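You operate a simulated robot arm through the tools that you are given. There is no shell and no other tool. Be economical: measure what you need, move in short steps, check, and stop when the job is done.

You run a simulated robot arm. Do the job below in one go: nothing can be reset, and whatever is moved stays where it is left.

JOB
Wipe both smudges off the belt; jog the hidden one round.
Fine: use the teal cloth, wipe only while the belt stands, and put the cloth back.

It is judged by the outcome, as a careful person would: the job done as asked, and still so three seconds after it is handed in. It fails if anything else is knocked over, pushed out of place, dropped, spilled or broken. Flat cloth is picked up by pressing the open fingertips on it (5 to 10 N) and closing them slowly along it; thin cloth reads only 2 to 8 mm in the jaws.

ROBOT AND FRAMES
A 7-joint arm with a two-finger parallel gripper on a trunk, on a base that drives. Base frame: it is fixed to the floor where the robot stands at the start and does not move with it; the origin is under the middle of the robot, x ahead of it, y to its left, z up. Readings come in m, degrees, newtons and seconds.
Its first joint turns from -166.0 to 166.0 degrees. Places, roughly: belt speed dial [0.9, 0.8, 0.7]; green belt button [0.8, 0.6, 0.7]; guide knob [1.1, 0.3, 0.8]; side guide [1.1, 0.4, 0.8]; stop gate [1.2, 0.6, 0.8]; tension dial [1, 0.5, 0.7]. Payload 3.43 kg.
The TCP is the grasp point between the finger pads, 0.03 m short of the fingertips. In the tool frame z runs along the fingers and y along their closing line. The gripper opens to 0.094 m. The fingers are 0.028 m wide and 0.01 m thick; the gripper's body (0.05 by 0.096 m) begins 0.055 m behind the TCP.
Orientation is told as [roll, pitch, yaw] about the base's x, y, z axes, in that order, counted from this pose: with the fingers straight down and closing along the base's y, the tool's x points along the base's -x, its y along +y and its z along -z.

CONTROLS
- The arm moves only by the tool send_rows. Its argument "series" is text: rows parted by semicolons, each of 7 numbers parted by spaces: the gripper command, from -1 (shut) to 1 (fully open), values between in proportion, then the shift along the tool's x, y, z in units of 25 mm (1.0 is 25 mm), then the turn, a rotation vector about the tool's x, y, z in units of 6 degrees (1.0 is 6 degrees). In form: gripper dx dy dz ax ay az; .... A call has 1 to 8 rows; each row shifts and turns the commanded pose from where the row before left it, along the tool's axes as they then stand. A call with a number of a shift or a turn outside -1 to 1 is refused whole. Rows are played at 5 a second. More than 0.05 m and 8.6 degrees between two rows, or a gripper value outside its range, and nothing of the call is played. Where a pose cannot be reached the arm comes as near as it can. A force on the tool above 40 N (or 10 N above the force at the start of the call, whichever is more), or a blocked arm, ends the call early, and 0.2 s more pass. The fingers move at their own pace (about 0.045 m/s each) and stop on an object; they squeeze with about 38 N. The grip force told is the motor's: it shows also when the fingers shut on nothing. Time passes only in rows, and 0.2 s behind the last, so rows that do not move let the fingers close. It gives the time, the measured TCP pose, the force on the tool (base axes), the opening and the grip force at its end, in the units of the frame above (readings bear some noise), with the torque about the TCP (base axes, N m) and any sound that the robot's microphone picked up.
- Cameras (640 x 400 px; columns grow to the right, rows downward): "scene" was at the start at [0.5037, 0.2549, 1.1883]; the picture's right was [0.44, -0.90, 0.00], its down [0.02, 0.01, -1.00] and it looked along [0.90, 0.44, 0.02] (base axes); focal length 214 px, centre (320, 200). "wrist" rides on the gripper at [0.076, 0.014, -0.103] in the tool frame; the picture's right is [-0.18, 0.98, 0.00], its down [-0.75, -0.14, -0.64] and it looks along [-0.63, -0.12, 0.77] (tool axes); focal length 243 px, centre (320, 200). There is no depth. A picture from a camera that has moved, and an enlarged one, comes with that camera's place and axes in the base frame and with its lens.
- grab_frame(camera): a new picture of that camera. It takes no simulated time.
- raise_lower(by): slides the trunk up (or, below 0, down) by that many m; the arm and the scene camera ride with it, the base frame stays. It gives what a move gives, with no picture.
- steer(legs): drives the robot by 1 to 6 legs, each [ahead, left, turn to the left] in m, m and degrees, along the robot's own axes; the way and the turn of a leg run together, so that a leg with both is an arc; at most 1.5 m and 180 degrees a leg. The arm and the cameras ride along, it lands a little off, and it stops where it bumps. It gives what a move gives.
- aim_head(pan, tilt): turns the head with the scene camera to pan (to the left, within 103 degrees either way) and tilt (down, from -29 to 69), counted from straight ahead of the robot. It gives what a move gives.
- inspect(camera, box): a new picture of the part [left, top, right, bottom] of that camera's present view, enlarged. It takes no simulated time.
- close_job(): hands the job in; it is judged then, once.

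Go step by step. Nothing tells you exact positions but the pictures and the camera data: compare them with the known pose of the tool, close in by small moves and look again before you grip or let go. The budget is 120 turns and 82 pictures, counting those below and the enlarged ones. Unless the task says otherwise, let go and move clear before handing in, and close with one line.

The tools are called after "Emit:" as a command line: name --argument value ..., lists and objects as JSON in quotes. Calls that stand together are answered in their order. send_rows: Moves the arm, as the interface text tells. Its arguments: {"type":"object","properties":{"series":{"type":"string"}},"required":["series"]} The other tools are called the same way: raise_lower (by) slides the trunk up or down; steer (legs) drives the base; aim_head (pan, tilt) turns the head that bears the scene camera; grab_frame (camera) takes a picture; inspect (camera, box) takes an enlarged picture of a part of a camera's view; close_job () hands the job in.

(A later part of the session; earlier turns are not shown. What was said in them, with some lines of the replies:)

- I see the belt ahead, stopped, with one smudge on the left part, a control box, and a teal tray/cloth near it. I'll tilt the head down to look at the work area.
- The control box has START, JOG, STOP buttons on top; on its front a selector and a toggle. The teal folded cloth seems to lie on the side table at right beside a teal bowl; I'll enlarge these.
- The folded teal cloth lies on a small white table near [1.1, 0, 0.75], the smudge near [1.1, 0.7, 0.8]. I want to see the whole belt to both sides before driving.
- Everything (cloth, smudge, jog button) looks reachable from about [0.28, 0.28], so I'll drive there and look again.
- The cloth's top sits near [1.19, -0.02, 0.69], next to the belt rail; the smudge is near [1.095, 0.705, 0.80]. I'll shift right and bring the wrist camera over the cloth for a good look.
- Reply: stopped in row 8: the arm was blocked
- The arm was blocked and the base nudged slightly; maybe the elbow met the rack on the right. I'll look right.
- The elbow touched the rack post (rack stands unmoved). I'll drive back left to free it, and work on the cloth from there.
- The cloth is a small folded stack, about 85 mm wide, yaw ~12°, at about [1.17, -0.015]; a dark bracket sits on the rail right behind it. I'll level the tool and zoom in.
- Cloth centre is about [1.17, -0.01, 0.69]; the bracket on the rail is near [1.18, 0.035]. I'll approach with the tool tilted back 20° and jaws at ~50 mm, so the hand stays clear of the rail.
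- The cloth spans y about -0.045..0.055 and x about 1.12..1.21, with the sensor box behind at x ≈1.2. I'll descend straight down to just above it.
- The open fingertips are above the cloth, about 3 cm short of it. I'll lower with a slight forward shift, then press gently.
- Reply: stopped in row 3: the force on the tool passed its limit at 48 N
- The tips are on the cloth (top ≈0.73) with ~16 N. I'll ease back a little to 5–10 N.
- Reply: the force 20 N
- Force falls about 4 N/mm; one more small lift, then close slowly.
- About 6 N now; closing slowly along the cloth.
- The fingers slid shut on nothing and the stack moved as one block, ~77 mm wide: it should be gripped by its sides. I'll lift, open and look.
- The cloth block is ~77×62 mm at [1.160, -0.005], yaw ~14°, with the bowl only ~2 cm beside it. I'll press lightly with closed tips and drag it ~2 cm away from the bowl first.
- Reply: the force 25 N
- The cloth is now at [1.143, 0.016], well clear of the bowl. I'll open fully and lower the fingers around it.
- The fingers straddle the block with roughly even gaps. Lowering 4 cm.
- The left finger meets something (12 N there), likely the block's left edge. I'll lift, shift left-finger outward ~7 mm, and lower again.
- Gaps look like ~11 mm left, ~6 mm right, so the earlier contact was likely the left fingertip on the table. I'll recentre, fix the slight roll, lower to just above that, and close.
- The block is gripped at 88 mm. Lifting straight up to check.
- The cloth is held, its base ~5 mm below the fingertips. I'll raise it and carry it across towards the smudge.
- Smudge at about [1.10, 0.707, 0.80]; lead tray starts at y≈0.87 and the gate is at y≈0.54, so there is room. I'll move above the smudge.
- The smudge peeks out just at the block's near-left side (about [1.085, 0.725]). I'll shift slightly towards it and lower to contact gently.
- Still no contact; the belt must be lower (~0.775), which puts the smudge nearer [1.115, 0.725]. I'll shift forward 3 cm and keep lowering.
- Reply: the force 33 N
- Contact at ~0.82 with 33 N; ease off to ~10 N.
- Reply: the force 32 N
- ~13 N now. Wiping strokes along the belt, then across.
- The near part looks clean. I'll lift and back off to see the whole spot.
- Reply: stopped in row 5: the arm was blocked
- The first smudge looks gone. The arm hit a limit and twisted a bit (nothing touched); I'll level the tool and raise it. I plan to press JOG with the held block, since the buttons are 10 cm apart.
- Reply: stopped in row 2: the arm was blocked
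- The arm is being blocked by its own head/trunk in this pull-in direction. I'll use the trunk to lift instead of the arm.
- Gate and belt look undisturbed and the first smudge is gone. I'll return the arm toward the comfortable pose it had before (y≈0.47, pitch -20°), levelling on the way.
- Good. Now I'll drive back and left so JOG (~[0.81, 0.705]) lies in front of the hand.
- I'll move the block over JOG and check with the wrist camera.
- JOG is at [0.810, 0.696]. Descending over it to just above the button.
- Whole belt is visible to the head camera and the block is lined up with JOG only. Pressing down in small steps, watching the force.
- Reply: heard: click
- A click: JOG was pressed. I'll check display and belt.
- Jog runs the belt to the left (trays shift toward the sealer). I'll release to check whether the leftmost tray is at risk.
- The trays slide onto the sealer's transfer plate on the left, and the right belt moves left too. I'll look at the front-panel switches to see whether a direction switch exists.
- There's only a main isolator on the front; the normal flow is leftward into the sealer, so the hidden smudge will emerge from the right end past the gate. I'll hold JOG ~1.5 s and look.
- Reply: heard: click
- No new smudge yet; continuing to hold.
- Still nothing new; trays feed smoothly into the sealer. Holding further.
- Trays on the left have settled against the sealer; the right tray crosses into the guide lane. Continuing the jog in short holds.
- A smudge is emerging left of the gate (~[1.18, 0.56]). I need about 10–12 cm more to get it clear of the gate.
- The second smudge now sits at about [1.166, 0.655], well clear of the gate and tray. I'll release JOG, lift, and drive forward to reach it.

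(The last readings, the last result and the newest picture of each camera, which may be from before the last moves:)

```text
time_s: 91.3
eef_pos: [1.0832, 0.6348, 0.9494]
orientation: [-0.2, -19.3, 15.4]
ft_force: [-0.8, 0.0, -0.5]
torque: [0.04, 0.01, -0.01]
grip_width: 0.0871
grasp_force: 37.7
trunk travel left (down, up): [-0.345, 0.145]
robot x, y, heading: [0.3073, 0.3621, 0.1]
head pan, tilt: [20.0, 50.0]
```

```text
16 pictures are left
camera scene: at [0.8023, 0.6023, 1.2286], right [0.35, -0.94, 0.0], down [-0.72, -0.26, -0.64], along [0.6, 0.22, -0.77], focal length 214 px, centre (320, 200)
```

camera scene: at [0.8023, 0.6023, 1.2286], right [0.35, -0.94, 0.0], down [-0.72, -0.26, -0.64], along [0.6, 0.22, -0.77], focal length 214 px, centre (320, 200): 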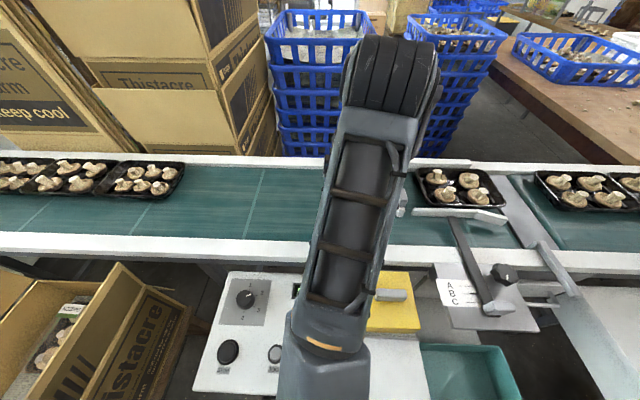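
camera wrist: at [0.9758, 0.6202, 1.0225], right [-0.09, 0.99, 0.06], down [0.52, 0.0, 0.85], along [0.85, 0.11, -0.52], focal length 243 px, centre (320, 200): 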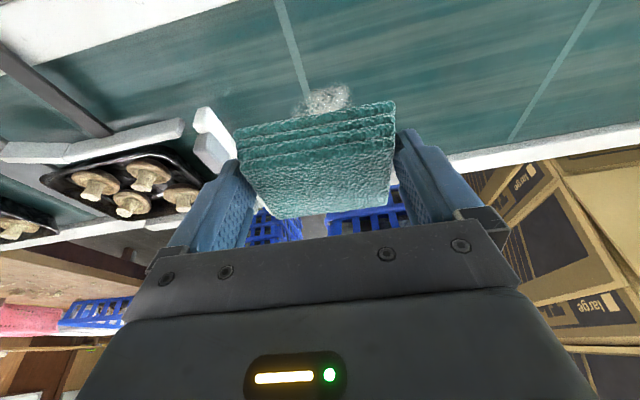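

Wrist view confirms the smudge near [1.16, 0.656]. Lowering the cloth over it to just above the belt.

Emit:
send_rows --series "-1 -0.9 0 0.3 0 0 0; -1 -0.9 0 0.3 0 0 0; -1 -0.6 0 0.3 0 0 0; -1 0.3 -0.03 0.92 0 0 0; -1 0.3 -0.03 0.92 0 0 0; -1 0.3 -0.03 0.92 0 0 0; -1 0.3 -0.03 0.92 0 0 0; -1 0.28 0 0.75 0 0 0"

Emit:
grab_frame --camera "wrist"

```text
time_s: 93.1
eef_pos: [1.1461, 0.6492, 0.8311]
orientation: [-0.2, -19.3, 15.4]
ft_force: [0.6, -0.3, -1.0]
torque: [0.01, -0.02, 0.02]
grip_width: 0.087
grasp_force: 37.8
trunk travel left (down, up): [-0.345, 0.145]
robot x, y, heading: [0.3071, 0.3595, 0.0]
head pan, tilt: [20.0, 50.0]
```

```text
15 pictures are left
camera wrist: at [1.0397, 0.6355, 0.9039], right [-0.09, 0.99, 0.06], down [0.52, 0.0, 0.85], along [0.85, 0.11, -0.52], focal length 243 px, centre (320, 200)
```

wrist: 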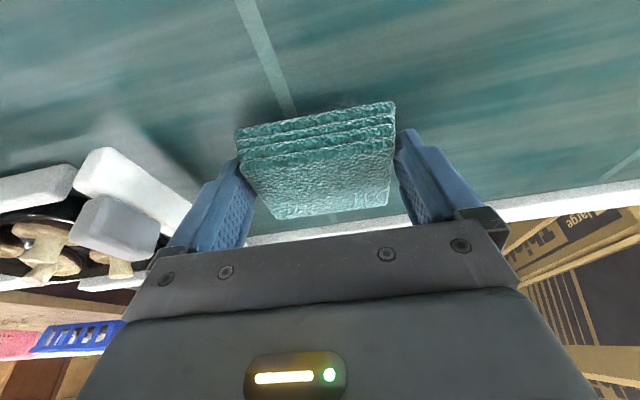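

The smudge is fully under the cloth; the gate is near on the right side, so I'll keep strokes short that way. Lowering to contact.

Emit:
send_rows --series "-1 0.07 0 0.2 0 -0.1 0; -1 0.05 0 0.15 0 0 0; -1 0.02 0 0.06 0 0 0; -1 0.02 0 0.06 0 0 0; -1 0 0 0 0 0 0"

```text
time_s: 94.3
eef_pos: [1.1468, 0.6482, 0.8199]
orientation: [-0.1, -19.9, 15.4]
ft_force: [0.4, 0.0, -0.8]
torque: [-0.01, -0.01, 0.01]
grip_width: 0.0869
grasp_force: 37.6
trunk travel left (down, up): [-0.345, 0.145]
robot x, y, heading: [0.3056, 0.3588, 0.1]
head pan, tilt: [20.0, 50.0]
```

Emit:
send_rows --series "-1 0.02 0 0.05 0 0 0; -1 0.02 0 0.05 0 0 0; -1 0 0 0 0 0 0"

```text
time_s: 95.1
eef_pos: [1.1466, 0.6488, 0.8163]
orientation: [-0.1, -19.9, 15.4]
ft_force: [-0.3, 1.6, 1.7]
torque: [0.07, 0.07, -0.02]
grip_width: 0.0872
grasp_force: 38.3
trunk travel left (down, up): [-0.345, 0.145]
robot x, y, heading: [0.3074, 0.3604, 0.2]
head pan, tilt: [20.0, 50.0]
```

Emit:
send_rows --series "-1 0.02 0 0.07 0 0 0; -1 0 0 0 0 0 0"

```text
time_s: 95.7
eef_pos: [1.1453, 0.6479, 0.8163]
orientation: [0.0, -20.1, 15.4]
ft_force: [-2.5, -1.6, 17.3]
torque: [-0.03, 0.5, 0.01]
grip_width: 0.0872
grasp_force: 38.2
trunk travel left (down, up): [-0.345, 0.145]
robot x, y, heading: [0.3052, 0.3586, 0.2]
head pan, tilt: [20.0, 50.0]
```

~17 N, belt standing. Wiping along and across.

Emit:
send_rows --series "-1 0 -0.5 0 0 0 0; -1 0 0.7 0 0 0 0; -1 0 0.7 0 0 0 0; -1 0 0.7 0 0 0 0; -1 0 -0.7 0 0 0 0; -1 0 -0.7 0 0 0 0; -1 0 -0.5 0 0 0 0; -1 0 0.5 0 0 0 0"

Emit:
send_rows --series "-1 0.4 0.3 -0.14 0 0 0; -1 0.4 0.3 -0.14 0 0 0; -1 0 -0.7 0 0 0 0; -1 0 0.7 0 0 0 0; -1 -0.4 0 0.14 0 0 0; -1 -0.4 0 0.14 0 0 0; -1 -0.4 0 0.14 0 0 0; -1 0 -0.6 0 0 0 0"

Emit:
send_rows --series "-1 0 0.7 0 0 0 0; -1 0 0.6 0 0 0 0; -1 0.4 -0.7 -0.14 0 0 0; -1 0 -0.5 0 0 0 0; -1 0 0.6 0 0 0 0"

```text
time_s: 97.5
eef_pos: [1.1491, 0.6467, 0.8155]
orientation: [-0.3, -20.0, 14.8]
ft_force: [-6.8, -3.7, 15.1]
torque: [0.06, 0.66, 0.09]
grip_width: 0.0871
grasp_force: 38.2
trunk travel left (down, up): [-0.345, 0.145]
robot x, y, heading: [0.3048, 0.3595, 0.4]
head pan, tilt: [20.0, 50.0]
stopped in row 8: the force on the tool passed its limit at 41 N (the readings are from after the stop); the commanded pose is now the measured one
```

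```text
time_s: 98.7
eef_pos: [1.1322, 0.6563, 0.8156]
orientation: [-0.4, -20.0, 14.8]
ft_force: [-8.7, -5.5, 17.5]
torque: [0.09, 0.6, 0.2]
grip_width: 0.0868
grasp_force: 37.9
trunk travel left (down, up): [-0.345, 0.145]
robot x, y, heading: [0.3069, 0.3574, 0.2]
head pan, tilt: [20.0, 50.0]
stopped in row 5: the force on the tool passed its limit at 42 N (the readings are from after the stop); the commanded pose is now the measured one
```

```text
time_s: 99.9
eef_pos: [1.1185, 0.6686, 0.8158]
orientation: [-0.4, -19.8, 14.6]
ft_force: [2.8, -8.4, 10.1]
torque: [0.19, -0.04, -0.09]
grip_width: 0.087
grasp_force: 38.1
trunk travel left (down, up): [-0.345, 0.145]
robot x, y, heading: [0.3027, 0.3553, -0.1]
head pan, tilt: [20.0, 50.0]
```

A few more strokes toward the far side, then lift and inspect.

Emit:
send_rows --series "-1 -0.4 -0.2 0.12 0 0 0; -1 -0.4 -0.2 0.13 0 0 0; -1 -0.4 0 0.14 0 0 0; -1 -0.4 0 0.13 0 0 0; -1 0 0.5 0 0 0 0; -1 0 -0.7 0 0 0 0"

Emit:
send_rows --series "-1 0 0.4 -0.1 0 0 0; -1 -0.36 0 -0.94 0 0 0; -1 -0.36 0 -0.94 0 0 0; -1 -0.36 0 -0.94 0 0 0; -1 -0.36 0 -0.94 0 0 0"

Emit:
steer --legs '[[-0.1, 0, 0]]'

Emit:
grab_frame --camera "wrist"

```text
time_s: 101.3
eef_pos: [1.1644, 0.6697, 0.8155]
orientation: [-0.3, -19.9, 15.1]
ft_force: [-1.0, 10.8, 12.4]
torque: [0.65, 0.26, -0.11]
grip_width: 0.0867
grasp_force: 38.3
trunk travel left (down, up): [-0.345, 0.145]
robot x, y, heading: [0.3063, 0.3636, 0.3]
head pan, tilt: [20.0, 50.0]
```

```text
time_s: 102.5
eef_pos: [1.1595, 0.6788, 0.9163]
orientation: [-0.4, -19.7, 14.9]
ft_force: [-0.3, 0.2, -0.9]
torque: [-0.01, 0.0, 0.0]
grip_width: 0.0872
grasp_force: 38.0
trunk travel left (down, up): [-0.345, 0.145]
robot x, y, heading: [0.3078, 0.3569, 0.1]
head pan, tilt: [20.0, 50.0]
```

```text
time_s: 103.7
eef_pos: [1.0594, 0.6785, 0.9166]
orientation: [-0.4, -19.7, 14.9]
ft_force: [1.2, 0.3, -0.6]
torque: [-0.01, -0.06, 0.0]
grip_width: 0.0869
grasp_force: 37.7
trunk travel left (down, up): [-0.345, 0.145]
robot x, y, heading: [0.2085, 0.3593, 0.3]
head pan, tilt: [20.0, 50.0]
```

```text
14 pictures are left
camera wrist: at [0.9516, 0.6659, 0.9887], right [-0.08, 0.99, 0.06], down [0.51, -0.01, 0.86], along [0.86, 0.1, -0.51], focal length 243 px, centre (320, 200)
```

wrist: 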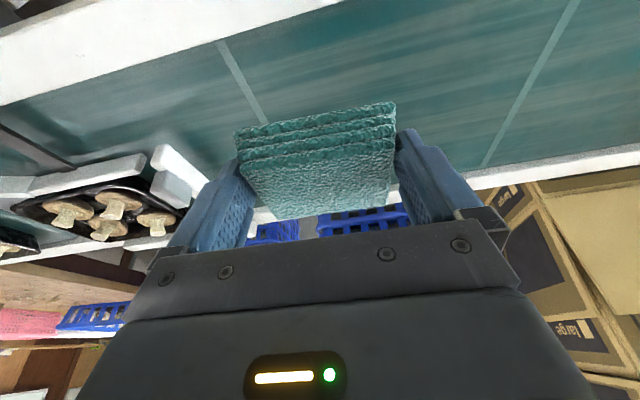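

The visible area is clean; the exact spot is hidden behind the block. I'll carry the cloth to the right (toward the table) and view the belt with the head camera.

Emit:
send_rows --series "-1 -0.36 0 -0.94 0 0 0; -1 -0.36 0 -0.94 0 0 0; -1 0.15 -0.98 -0.054 0 0 0; -1 0.15 -0.98 -0.054 0 0 0; -1 0.15 -0.98 -0.054 0 0 0; -1 0.15 -0.98 -0.054 0 0 0; -1 0.15 -0.98 -0.054 0 0 0; -1 0.15 -0.98 -0.054 0 0 0"

Emit:
aim_head --pan 25 --tilt 45

Emit:
grab_frame --camera "scene"

```text
time_s: 105.5
eef_pos: [1.0723, 0.5308, 0.9691]
orientation: [-0.3, -19.8, 14.9]
ft_force: [-0.6, -0.1, -0.3]
torque: [-0.02, -0.01, 0.01]
grip_width: 0.0872
grasp_force: 38.1
trunk travel left (down, up): [-0.345, 0.145]
robot x, y, heading: [0.2061, 0.3561, -0.0]
head pan, tilt: [20.0, 50.0]
```

```text
time_s: 106.2
eef_pos: [1.0733, 0.5317, 0.9684]
orientation: [-0.4, -19.7, 14.9]
ft_force: [0.3, -1.2, -0.4]
torque: [0.0, -0.02, -0.02]
grip_width: 0.087
grasp_force: 38.4
trunk travel left (down, up): [-0.345, 0.145]
robot x, y, heading: [0.2084, 0.3593, 0.4]
head pan, tilt: [25.0, 45.0]
```

```text
13 pictures are left
camera scene: at [0.7024, 0.6088, 1.2354], right [0.42, -0.91, 0.0], down [-0.64, -0.3, -0.71], along [0.64, 0.3, -0.71], focal length 214 px, centre (320, 200)
```

scene: 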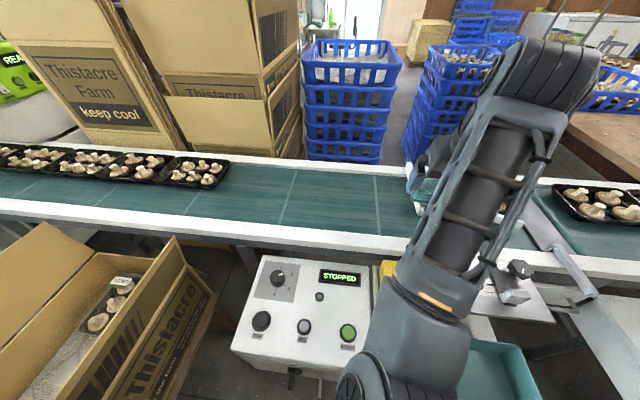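

Emit:
inspect --camera "scene" --box '[200, 140, 440, 260]'

```text
2.67 times, centred on (320, 200) of scene
camera zoom: at [0.7024, 0.6088, 1.2354], right [0.42, -0.91, 0.0], down [-0.64, -0.3, -0.71], along [0.64, 0.3, -0.71], focal length 572 px, centre (320, 200)
```

zoom: 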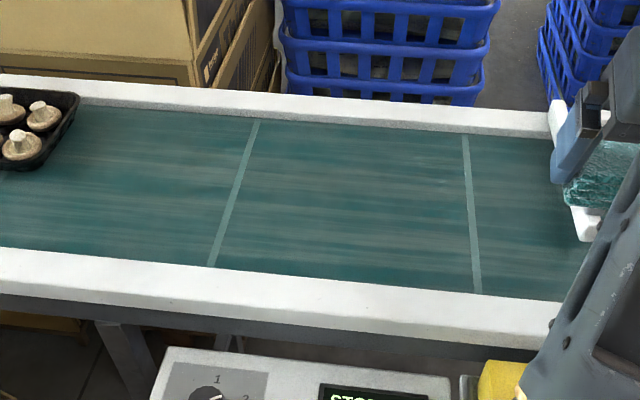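

Both smudges are gone and the belt stands. Now I'll take the cloth back to the table.

Emit:
steer --legs '[[0.08, -0.08, 0]]'

Emit:
send_rows --series "-1 0.24 -0.966 -0.085 0 0 0; -1 0.24 -0.966 -0.085 0 0 0; -1 0.24 -0.966 -0.085 0 0 0; -1 0.24 -0.966 -0.085 0 0 0; -1 0.24 -0.966 -0.085 0 0 0; -1 0.24 -0.966 -0.085 0 0 0; -1 0.24 -0.966 -0.085 0 0 0; -1 0.24 -0.966 -0.085 0 0 0"

Emit:
send_rows --series "-1 0.24 -0.966 -0.085 0 0 0; -1 0.24 -0.966 -0.085 0 0 0; -1 0.24 -0.966 -0.085 0 0 0; -1 0.24 -0.966 -0.085 0 0 0; -1 0.24 -0.966 -0.085 0 0 0; -1 0.24 -0.966 -0.085 0 0 0; -1 0.24 -0.966 -0.085 0 0 0; -1 0.24 -0.966 -0.085 0 0 0"

Emit:
aim_head --pan -55 --tilt 35

Emit:
grab_frame --camera "scene"

```text
time_s: 107.4
eef_pos: [1.1507, 0.4514, 0.9693]
orientation: [-0.4, -19.7, 14.8]
ft_force: [-0.1, 0.0, -0.3]
torque: [0.0, 0.03, 0.03]
grip_width: 0.0871
grasp_force: 38.0
trunk travel left (down, up): [-0.345, 0.145]
robot x, y, heading: [0.28, 0.2755, -0.1]
head pan, tilt: [25.0, 45.0]
```

```text
time_s: 109.2
eef_pos: [1.1526, 0.2519, 0.9723]
orientation: [-0.3, -19.7, 15.0]
ft_force: [0.4, -0.1, -0.1]
torque: [0.0, 0.0, 0.02]
grip_width: 0.087
grasp_force: 38.1
trunk travel left (down, up): [-0.345, 0.145]
robot x, y, heading: [0.2844, 0.2763, 0.0]
head pan, tilt: [25.0, 45.0]
```

```text
time_s: 111.0
eef_pos: [1.1516, 0.0523, 0.9705]
orientation: [-0.3, -19.7, 14.9]
ft_force: [0.2, 0.6, 0.0]
torque: [-0.03, -0.02, -0.02]
grip_width: 0.087
grasp_force: 38.1
trunk travel left (down, up): [-0.345, 0.145]
robot x, y, heading: [0.286, 0.2755, 0.1]
head pan, tilt: [25.0, 45.0]
```

```text
time_s: 112.5
eef_pos: [1.1521, 0.0507, 0.9706]
orientation: [-0.4, -19.8, 14.9]
ft_force: [1.1, 0.0, -0.4]
torque: [0.0, 0.02, 0.02]
grip_width: 0.0873
grasp_force: 37.5
trunk travel left (down, up): [-0.345, 0.145]
robot x, y, heading: [0.2884, 0.2715, 0.1]
head pan, tilt: [-55.0, 35.0]
```

```text
11 pictures are left
camera scene: at [0.7592, 0.4217, 1.2503], right [-0.82, -0.58, 0.0], down [-0.33, 0.47, -0.82], along [0.47, -0.67, -0.57], focal length 214 px, centre (320, 200)
```

scene: 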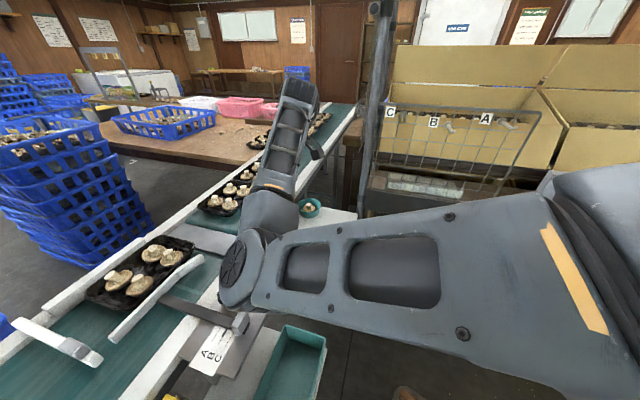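

The elbow now sits low over the guide knob. I'll raise the trunk so the arm reaches down from higher, and descend by arm in steps.

Emit:
raise_lower --by 0.14

Emit:
send_rows --series "-1 0.3 -0.5 0.94 0 0 0; -1 0.36 -0.5 0.94 0 0 0; -1 0.36 -0.5 0.94 0 0 0; -1 0.36 0 0.94 0 0 0; -1 0.36 0 0.94 0 0 0; -1 0.36 0 0.94 0 0 0; -1 0.36 0 0.94 0 0 0"

Emit:
grab_frame --camera "scene"

```text
time_s: 114.2
eef_pos: [1.1513, 0.0526, 1.1101]
orientation: [-0.4, -19.8, 14.8]
ft_force: [-0.1, -0.1, -0.3]
torque: [0.0, 0.01, 0.02]
grip_width: 0.0869
grasp_force: 38.0
trunk travel left (down, up): [-0.485, 0.005]
robot x, y, heading: [0.2835, 0.2774, -0.1]
head pan, tilt: [-55.0, 35.0]
```

```text
time_s: 115.8
eef_pos: [1.1605, 0.0162, 0.9352]
orientation: [-0.3, -19.8, 14.9]
ft_force: [-0.3, -0.2, 0.9]
torque: [0.01, -0.02, 0.03]
grip_width: 0.0869
grasp_force: 38.0
trunk travel left (down, up): [-0.485, 0.005]
robot x, y, heading: [0.2897, 0.2752, 0.2]
head pan, tilt: [-55.0, 35.0]
```

```text
10 pictures are left
camera scene: at [0.7591, 0.4216, 1.3904], right [-0.82, -0.57, 0.0], down [-0.33, 0.47, -0.82], along [0.47, -0.67, -0.57], focal length 214 px, centre (320, 200)
```

scene: 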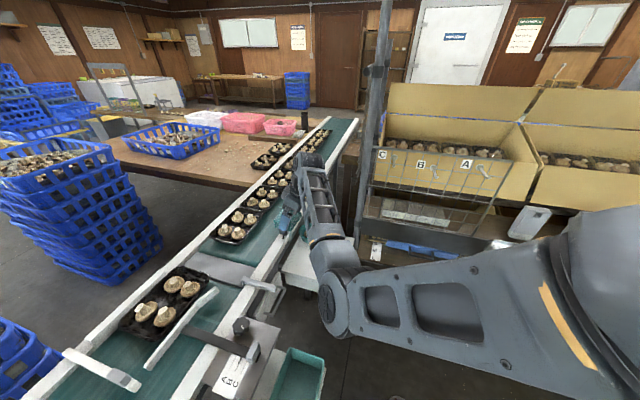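

The elbow is now clear of the knob. I'll pull back to x≈1.132 (clear of the sensor) and descend further.

Emit:
send_rows --series "-1 0.6 0 -0.2 0 0 0; -1 0.6 0 -0.2 0 0 0; -1 0.34 0 0.94 0 0 0; -1 0.34 0 0.94 0 0 0; -1 0.34 0 0.94 0 0 0; -1 0.34 0 0.94 0 0 0; -1 0.34 0 0.94 0 0 0"

Emit:
grab_frame --camera "wrist"

Emit:
grab_frame --camera "scene"

```text
time_s: 117.4
eef_pos: [1.129, 0.0026, 0.8095]
orientation: [-0.5, -19.7, 14.8]
ft_force: [-0.3, 0.5, 0.4]
torque: [-0.03, -0.01, 0.01]
grip_width: 0.0873
grasp_force: 37.9
trunk travel left (down, up): [-0.485, 0.005]
robot x, y, heading: [0.2866, 0.2794, 0.3]
head pan, tilt: [-55.0, 35.0]
```

```text
9 pictures are left
camera wrist: at [1.0221, -0.0084, 0.8812], right [-0.08, 1.0, 0.06], down [0.51, -0.01, 0.86], along [0.86, 0.1, -0.51], focal length 243 px, centre (320, 200)
```

wrist: 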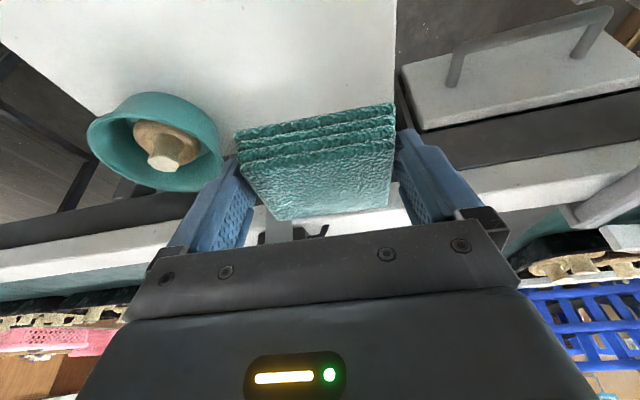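

```text
8 pictures are left
camera scene: at [0.7591, 0.4217, 1.3904], right [-0.82, -0.57, 0.0], down [-0.33, 0.47, -0.82], along [0.47, -0.67, -0.57], focal length 214 px, centre (320, 200)
```

scene: 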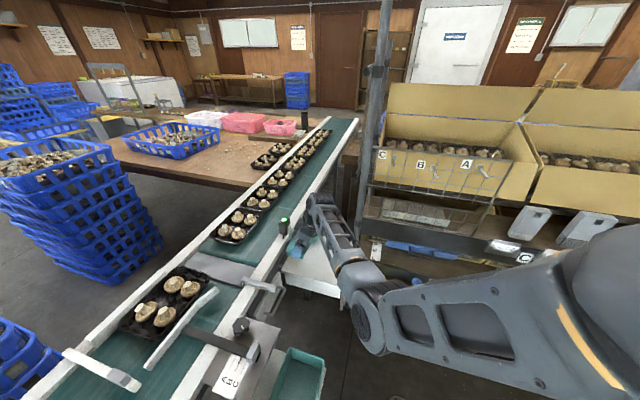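

Nearly same view as when it was lifted, just ~6 mm nearer the bowl; I'll correct that and lower gently.

Emit:
send_rows --series "-1 0 0.28 0 -0.08 -0.08 0.1; -1 0.27 0 0.75 0 0 0; -1 0.27 0 0.75 0 0 0; -1 0.25 0 0.68 0 0 0; -1 0.05 0 0.12 0 0 0; -1 0 0 0 0 0 0"

```text
time_s: 118.8
eef_pos: [1.1273, 0.0107, 0.7473]
orientation: [0.3, -20.2, 14.2]
ft_force: [-0.8, -0.5, 0.0]
torque: [-0.02, -0.04, 0.03]
grip_width: 0.0868
grasp_force: 38.0
trunk travel left (down, up): [-0.485, 0.005]
robot x, y, heading: [0.2808, 0.2755, -0.2]
head pan, tilt: [-55.0, 35.0]
```

Emit:
send_rows --series "-1 0.04 0 0.11 0 0 0; -1 0.03 0 0.08 0 0 0; -1 0.02 0 0.06 0 0 0; -1 0 0 0 0 0 0"

```text
time_s: 119.8
eef_pos: [1.1282, 0.0111, 0.7414]
orientation: [0.4, -20.2, 14.3]
ft_force: [0.8, 0.5, -0.6]
torque: [0.03, -0.02, 0.01]
grip_width: 0.0871
grasp_force: 38.1
trunk travel left (down, up): [-0.485, 0.005]
robot x, y, heading: [0.2837, 0.2764, -0.0]
head pan, tilt: [-55.0, 35.0]
```

Emit:
send_rows --series "-1 0.02 0 0.05 0 0 0; -1 0.02 0 0.05 0 0 0; -1 0 0 0 0 0 0"

```text
time_s: 120.6
eef_pos: [1.1268, 0.0102, 0.7391]
orientation: [0.4, -20.2, 14.2]
ft_force: [-0.4, -0.2, -0.2]
torque: [-0.01, 0.04, 0.02]
grip_width: 0.087
grasp_force: 38.0
trunk travel left (down, up): [-0.485, 0.005]
robot x, y, heading: [0.2848, 0.2784, -0.0]
head pan, tilt: [-55.0, 35.0]
```

Emit:
send_rows --series "-1 0.02 0 0.06 0 0 0; -1 0.02 0 0.06 0 0 0; -1 0 0 0 0 0 0"

```text
time_s: 121.4
eef_pos: [1.1273, 0.0117, 0.7369]
orientation: [0.3, -20.1, 14.2]
ft_force: [0.0, 0.7, 1.9]
torque: [-0.11, 0.07, -0.04]
grip_width: 0.087
grasp_force: 37.9
trunk travel left (down, up): [-0.485, 0.005]
robot x, y, heading: [0.2842, 0.279, -0.0]
head pan, tilt: [-55.0, 35.0]
```

The cloth just touches the table. Opening to release, then rising straight up.

Emit:
send_rows --series "0.9 0 0 0 0 0 0; 0.95 0 0 0 0 0 0; 1 0 0 0 0 0 0; 1 -0.17 0 -0.47 0 0 0; 1 -0.34 0 -0.94 0 0 0; 1 -0.34 0 -0.94 0 0 0; 1 -0.34 0 -0.94 0 0 0; 1 -0.2 0 -0.94 0 0 0"

Emit:
grab_frame --camera "wrist"

```text
time_s: 123.2
eef_pos: [1.1232, 0.0088, 0.8462]
orientation: [0.3, -20.2, 14.2]
ft_force: [0.5, 0.0, -0.4]
torque: [0.0, -0.01, -0.02]
grip_width: 0.0941
grasp_force: 0.1
trunk travel left (down, up): [-0.485, 0.005]
robot x, y, heading: [0.2846, 0.2785, 0.1]
head pan, tilt: [-55.0, 35.0]
```

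```text
7 pictures are left
camera wrist: at [1.0153, -0.0037, 0.9183], right [-0.08, 0.99, 0.07], down [0.51, -0.02, 0.86], along [0.86, 0.1, -0.5], focal length 243 px, centre (320, 200)
```

wrist: 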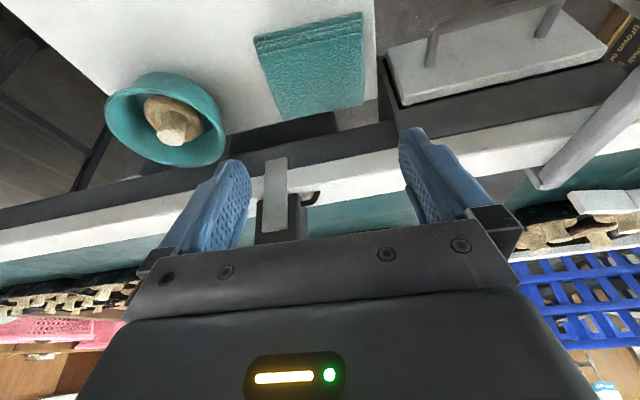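

The cloth lies flat back on its table, bowl undisturbed. I'll rise clear and take one last look round the belt.

Emit:
send_rows --series "1 0 0 -0.94 0 0 0; 1 0 0 -0.94 0 0 0; 1 0 0 -0.94 0 0 0; 1 0 0 -0.94 0 0 0; 1 0 0 -0.94 0 0 0"

Emit:
aim_head --pan 25 --tilt 45

Emit:
grab_frame --camera "scene"

Emit:
inspect --camera "scene" --box '[180, 130, 500, 330]'

```text
time_s: 124.4
eef_pos: [1.083, -0.0011, 0.9579]
orientation: [0.2, -20.2, 14.3]
ft_force: [-0.2, 0.8, -0.7]
torque: [-0.02, -0.03, 0.03]
grip_width: 0.094
grasp_force: 0.0
trunk travel left (down, up): [-0.485, 0.005]
robot x, y, heading: [0.2829, 0.2781, 0.2]
head pan, tilt: [-55.0, 35.0]
```

```text
time_s: 125.9
eef_pos: [1.0836, -0.001, 0.9572]
orientation: [0.4, -20.2, 14.2]
ft_force: [0.9, -0.6, -0.1]
torque: [0.0, 0.0, 0.01]
grip_width: 0.0939
grasp_force: 0.0
trunk travel left (down, up): [-0.485, 0.005]
robot x, y, heading: [0.2825, 0.2804, 0.0]
head pan, tilt: [25.0, 45.0]
```

```text
6 pictures are left
camera scene: at [0.7822, 0.5281, 1.3755], right [0.42, -0.91, 0.0], down [-0.64, -0.3, -0.71], along [0.64, 0.3, -0.71], focal length 214 px, centre (320, 200)
```

scene: 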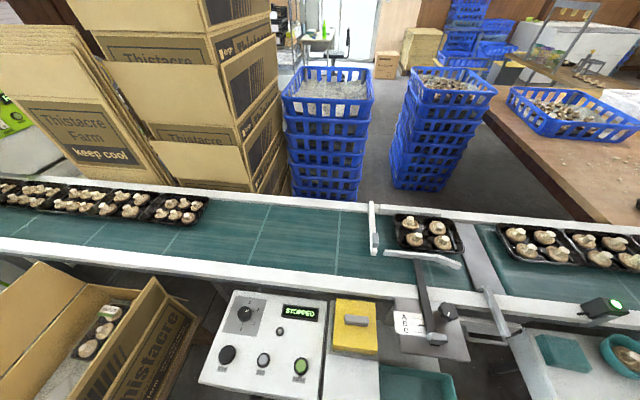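

```text
2.00 times, centred on (340, 230) of scene
camera zoom: at [0.7822, 0.5281, 1.3755], right [0.42, -0.91, 0.0], down [-0.64, -0.3, -0.71], along [0.64, 0.3, -0.71], focal length 429 px, centre (280, 140)
```

zoom: 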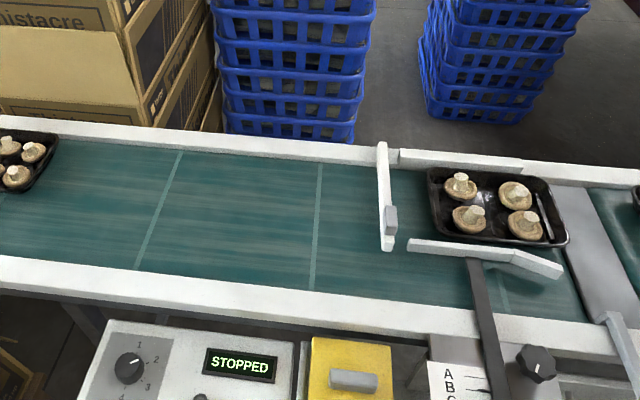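

The belt is stopped and clean where it shows, the trays and gate are in order, and the cloth is back on its table. Handing in.

Emit:
close_job

```text
The job is handed in.
```

I wiped both smudges off with the teal cloth while the belt stood still, jogging the hidden one round in between, and put the cloth back on its table about 2–3 cm from where it first lay. Jogging also moved the trays along toward the sealer, so the first smudge's spot may now be under a tray; it looked clean before the belt moved.
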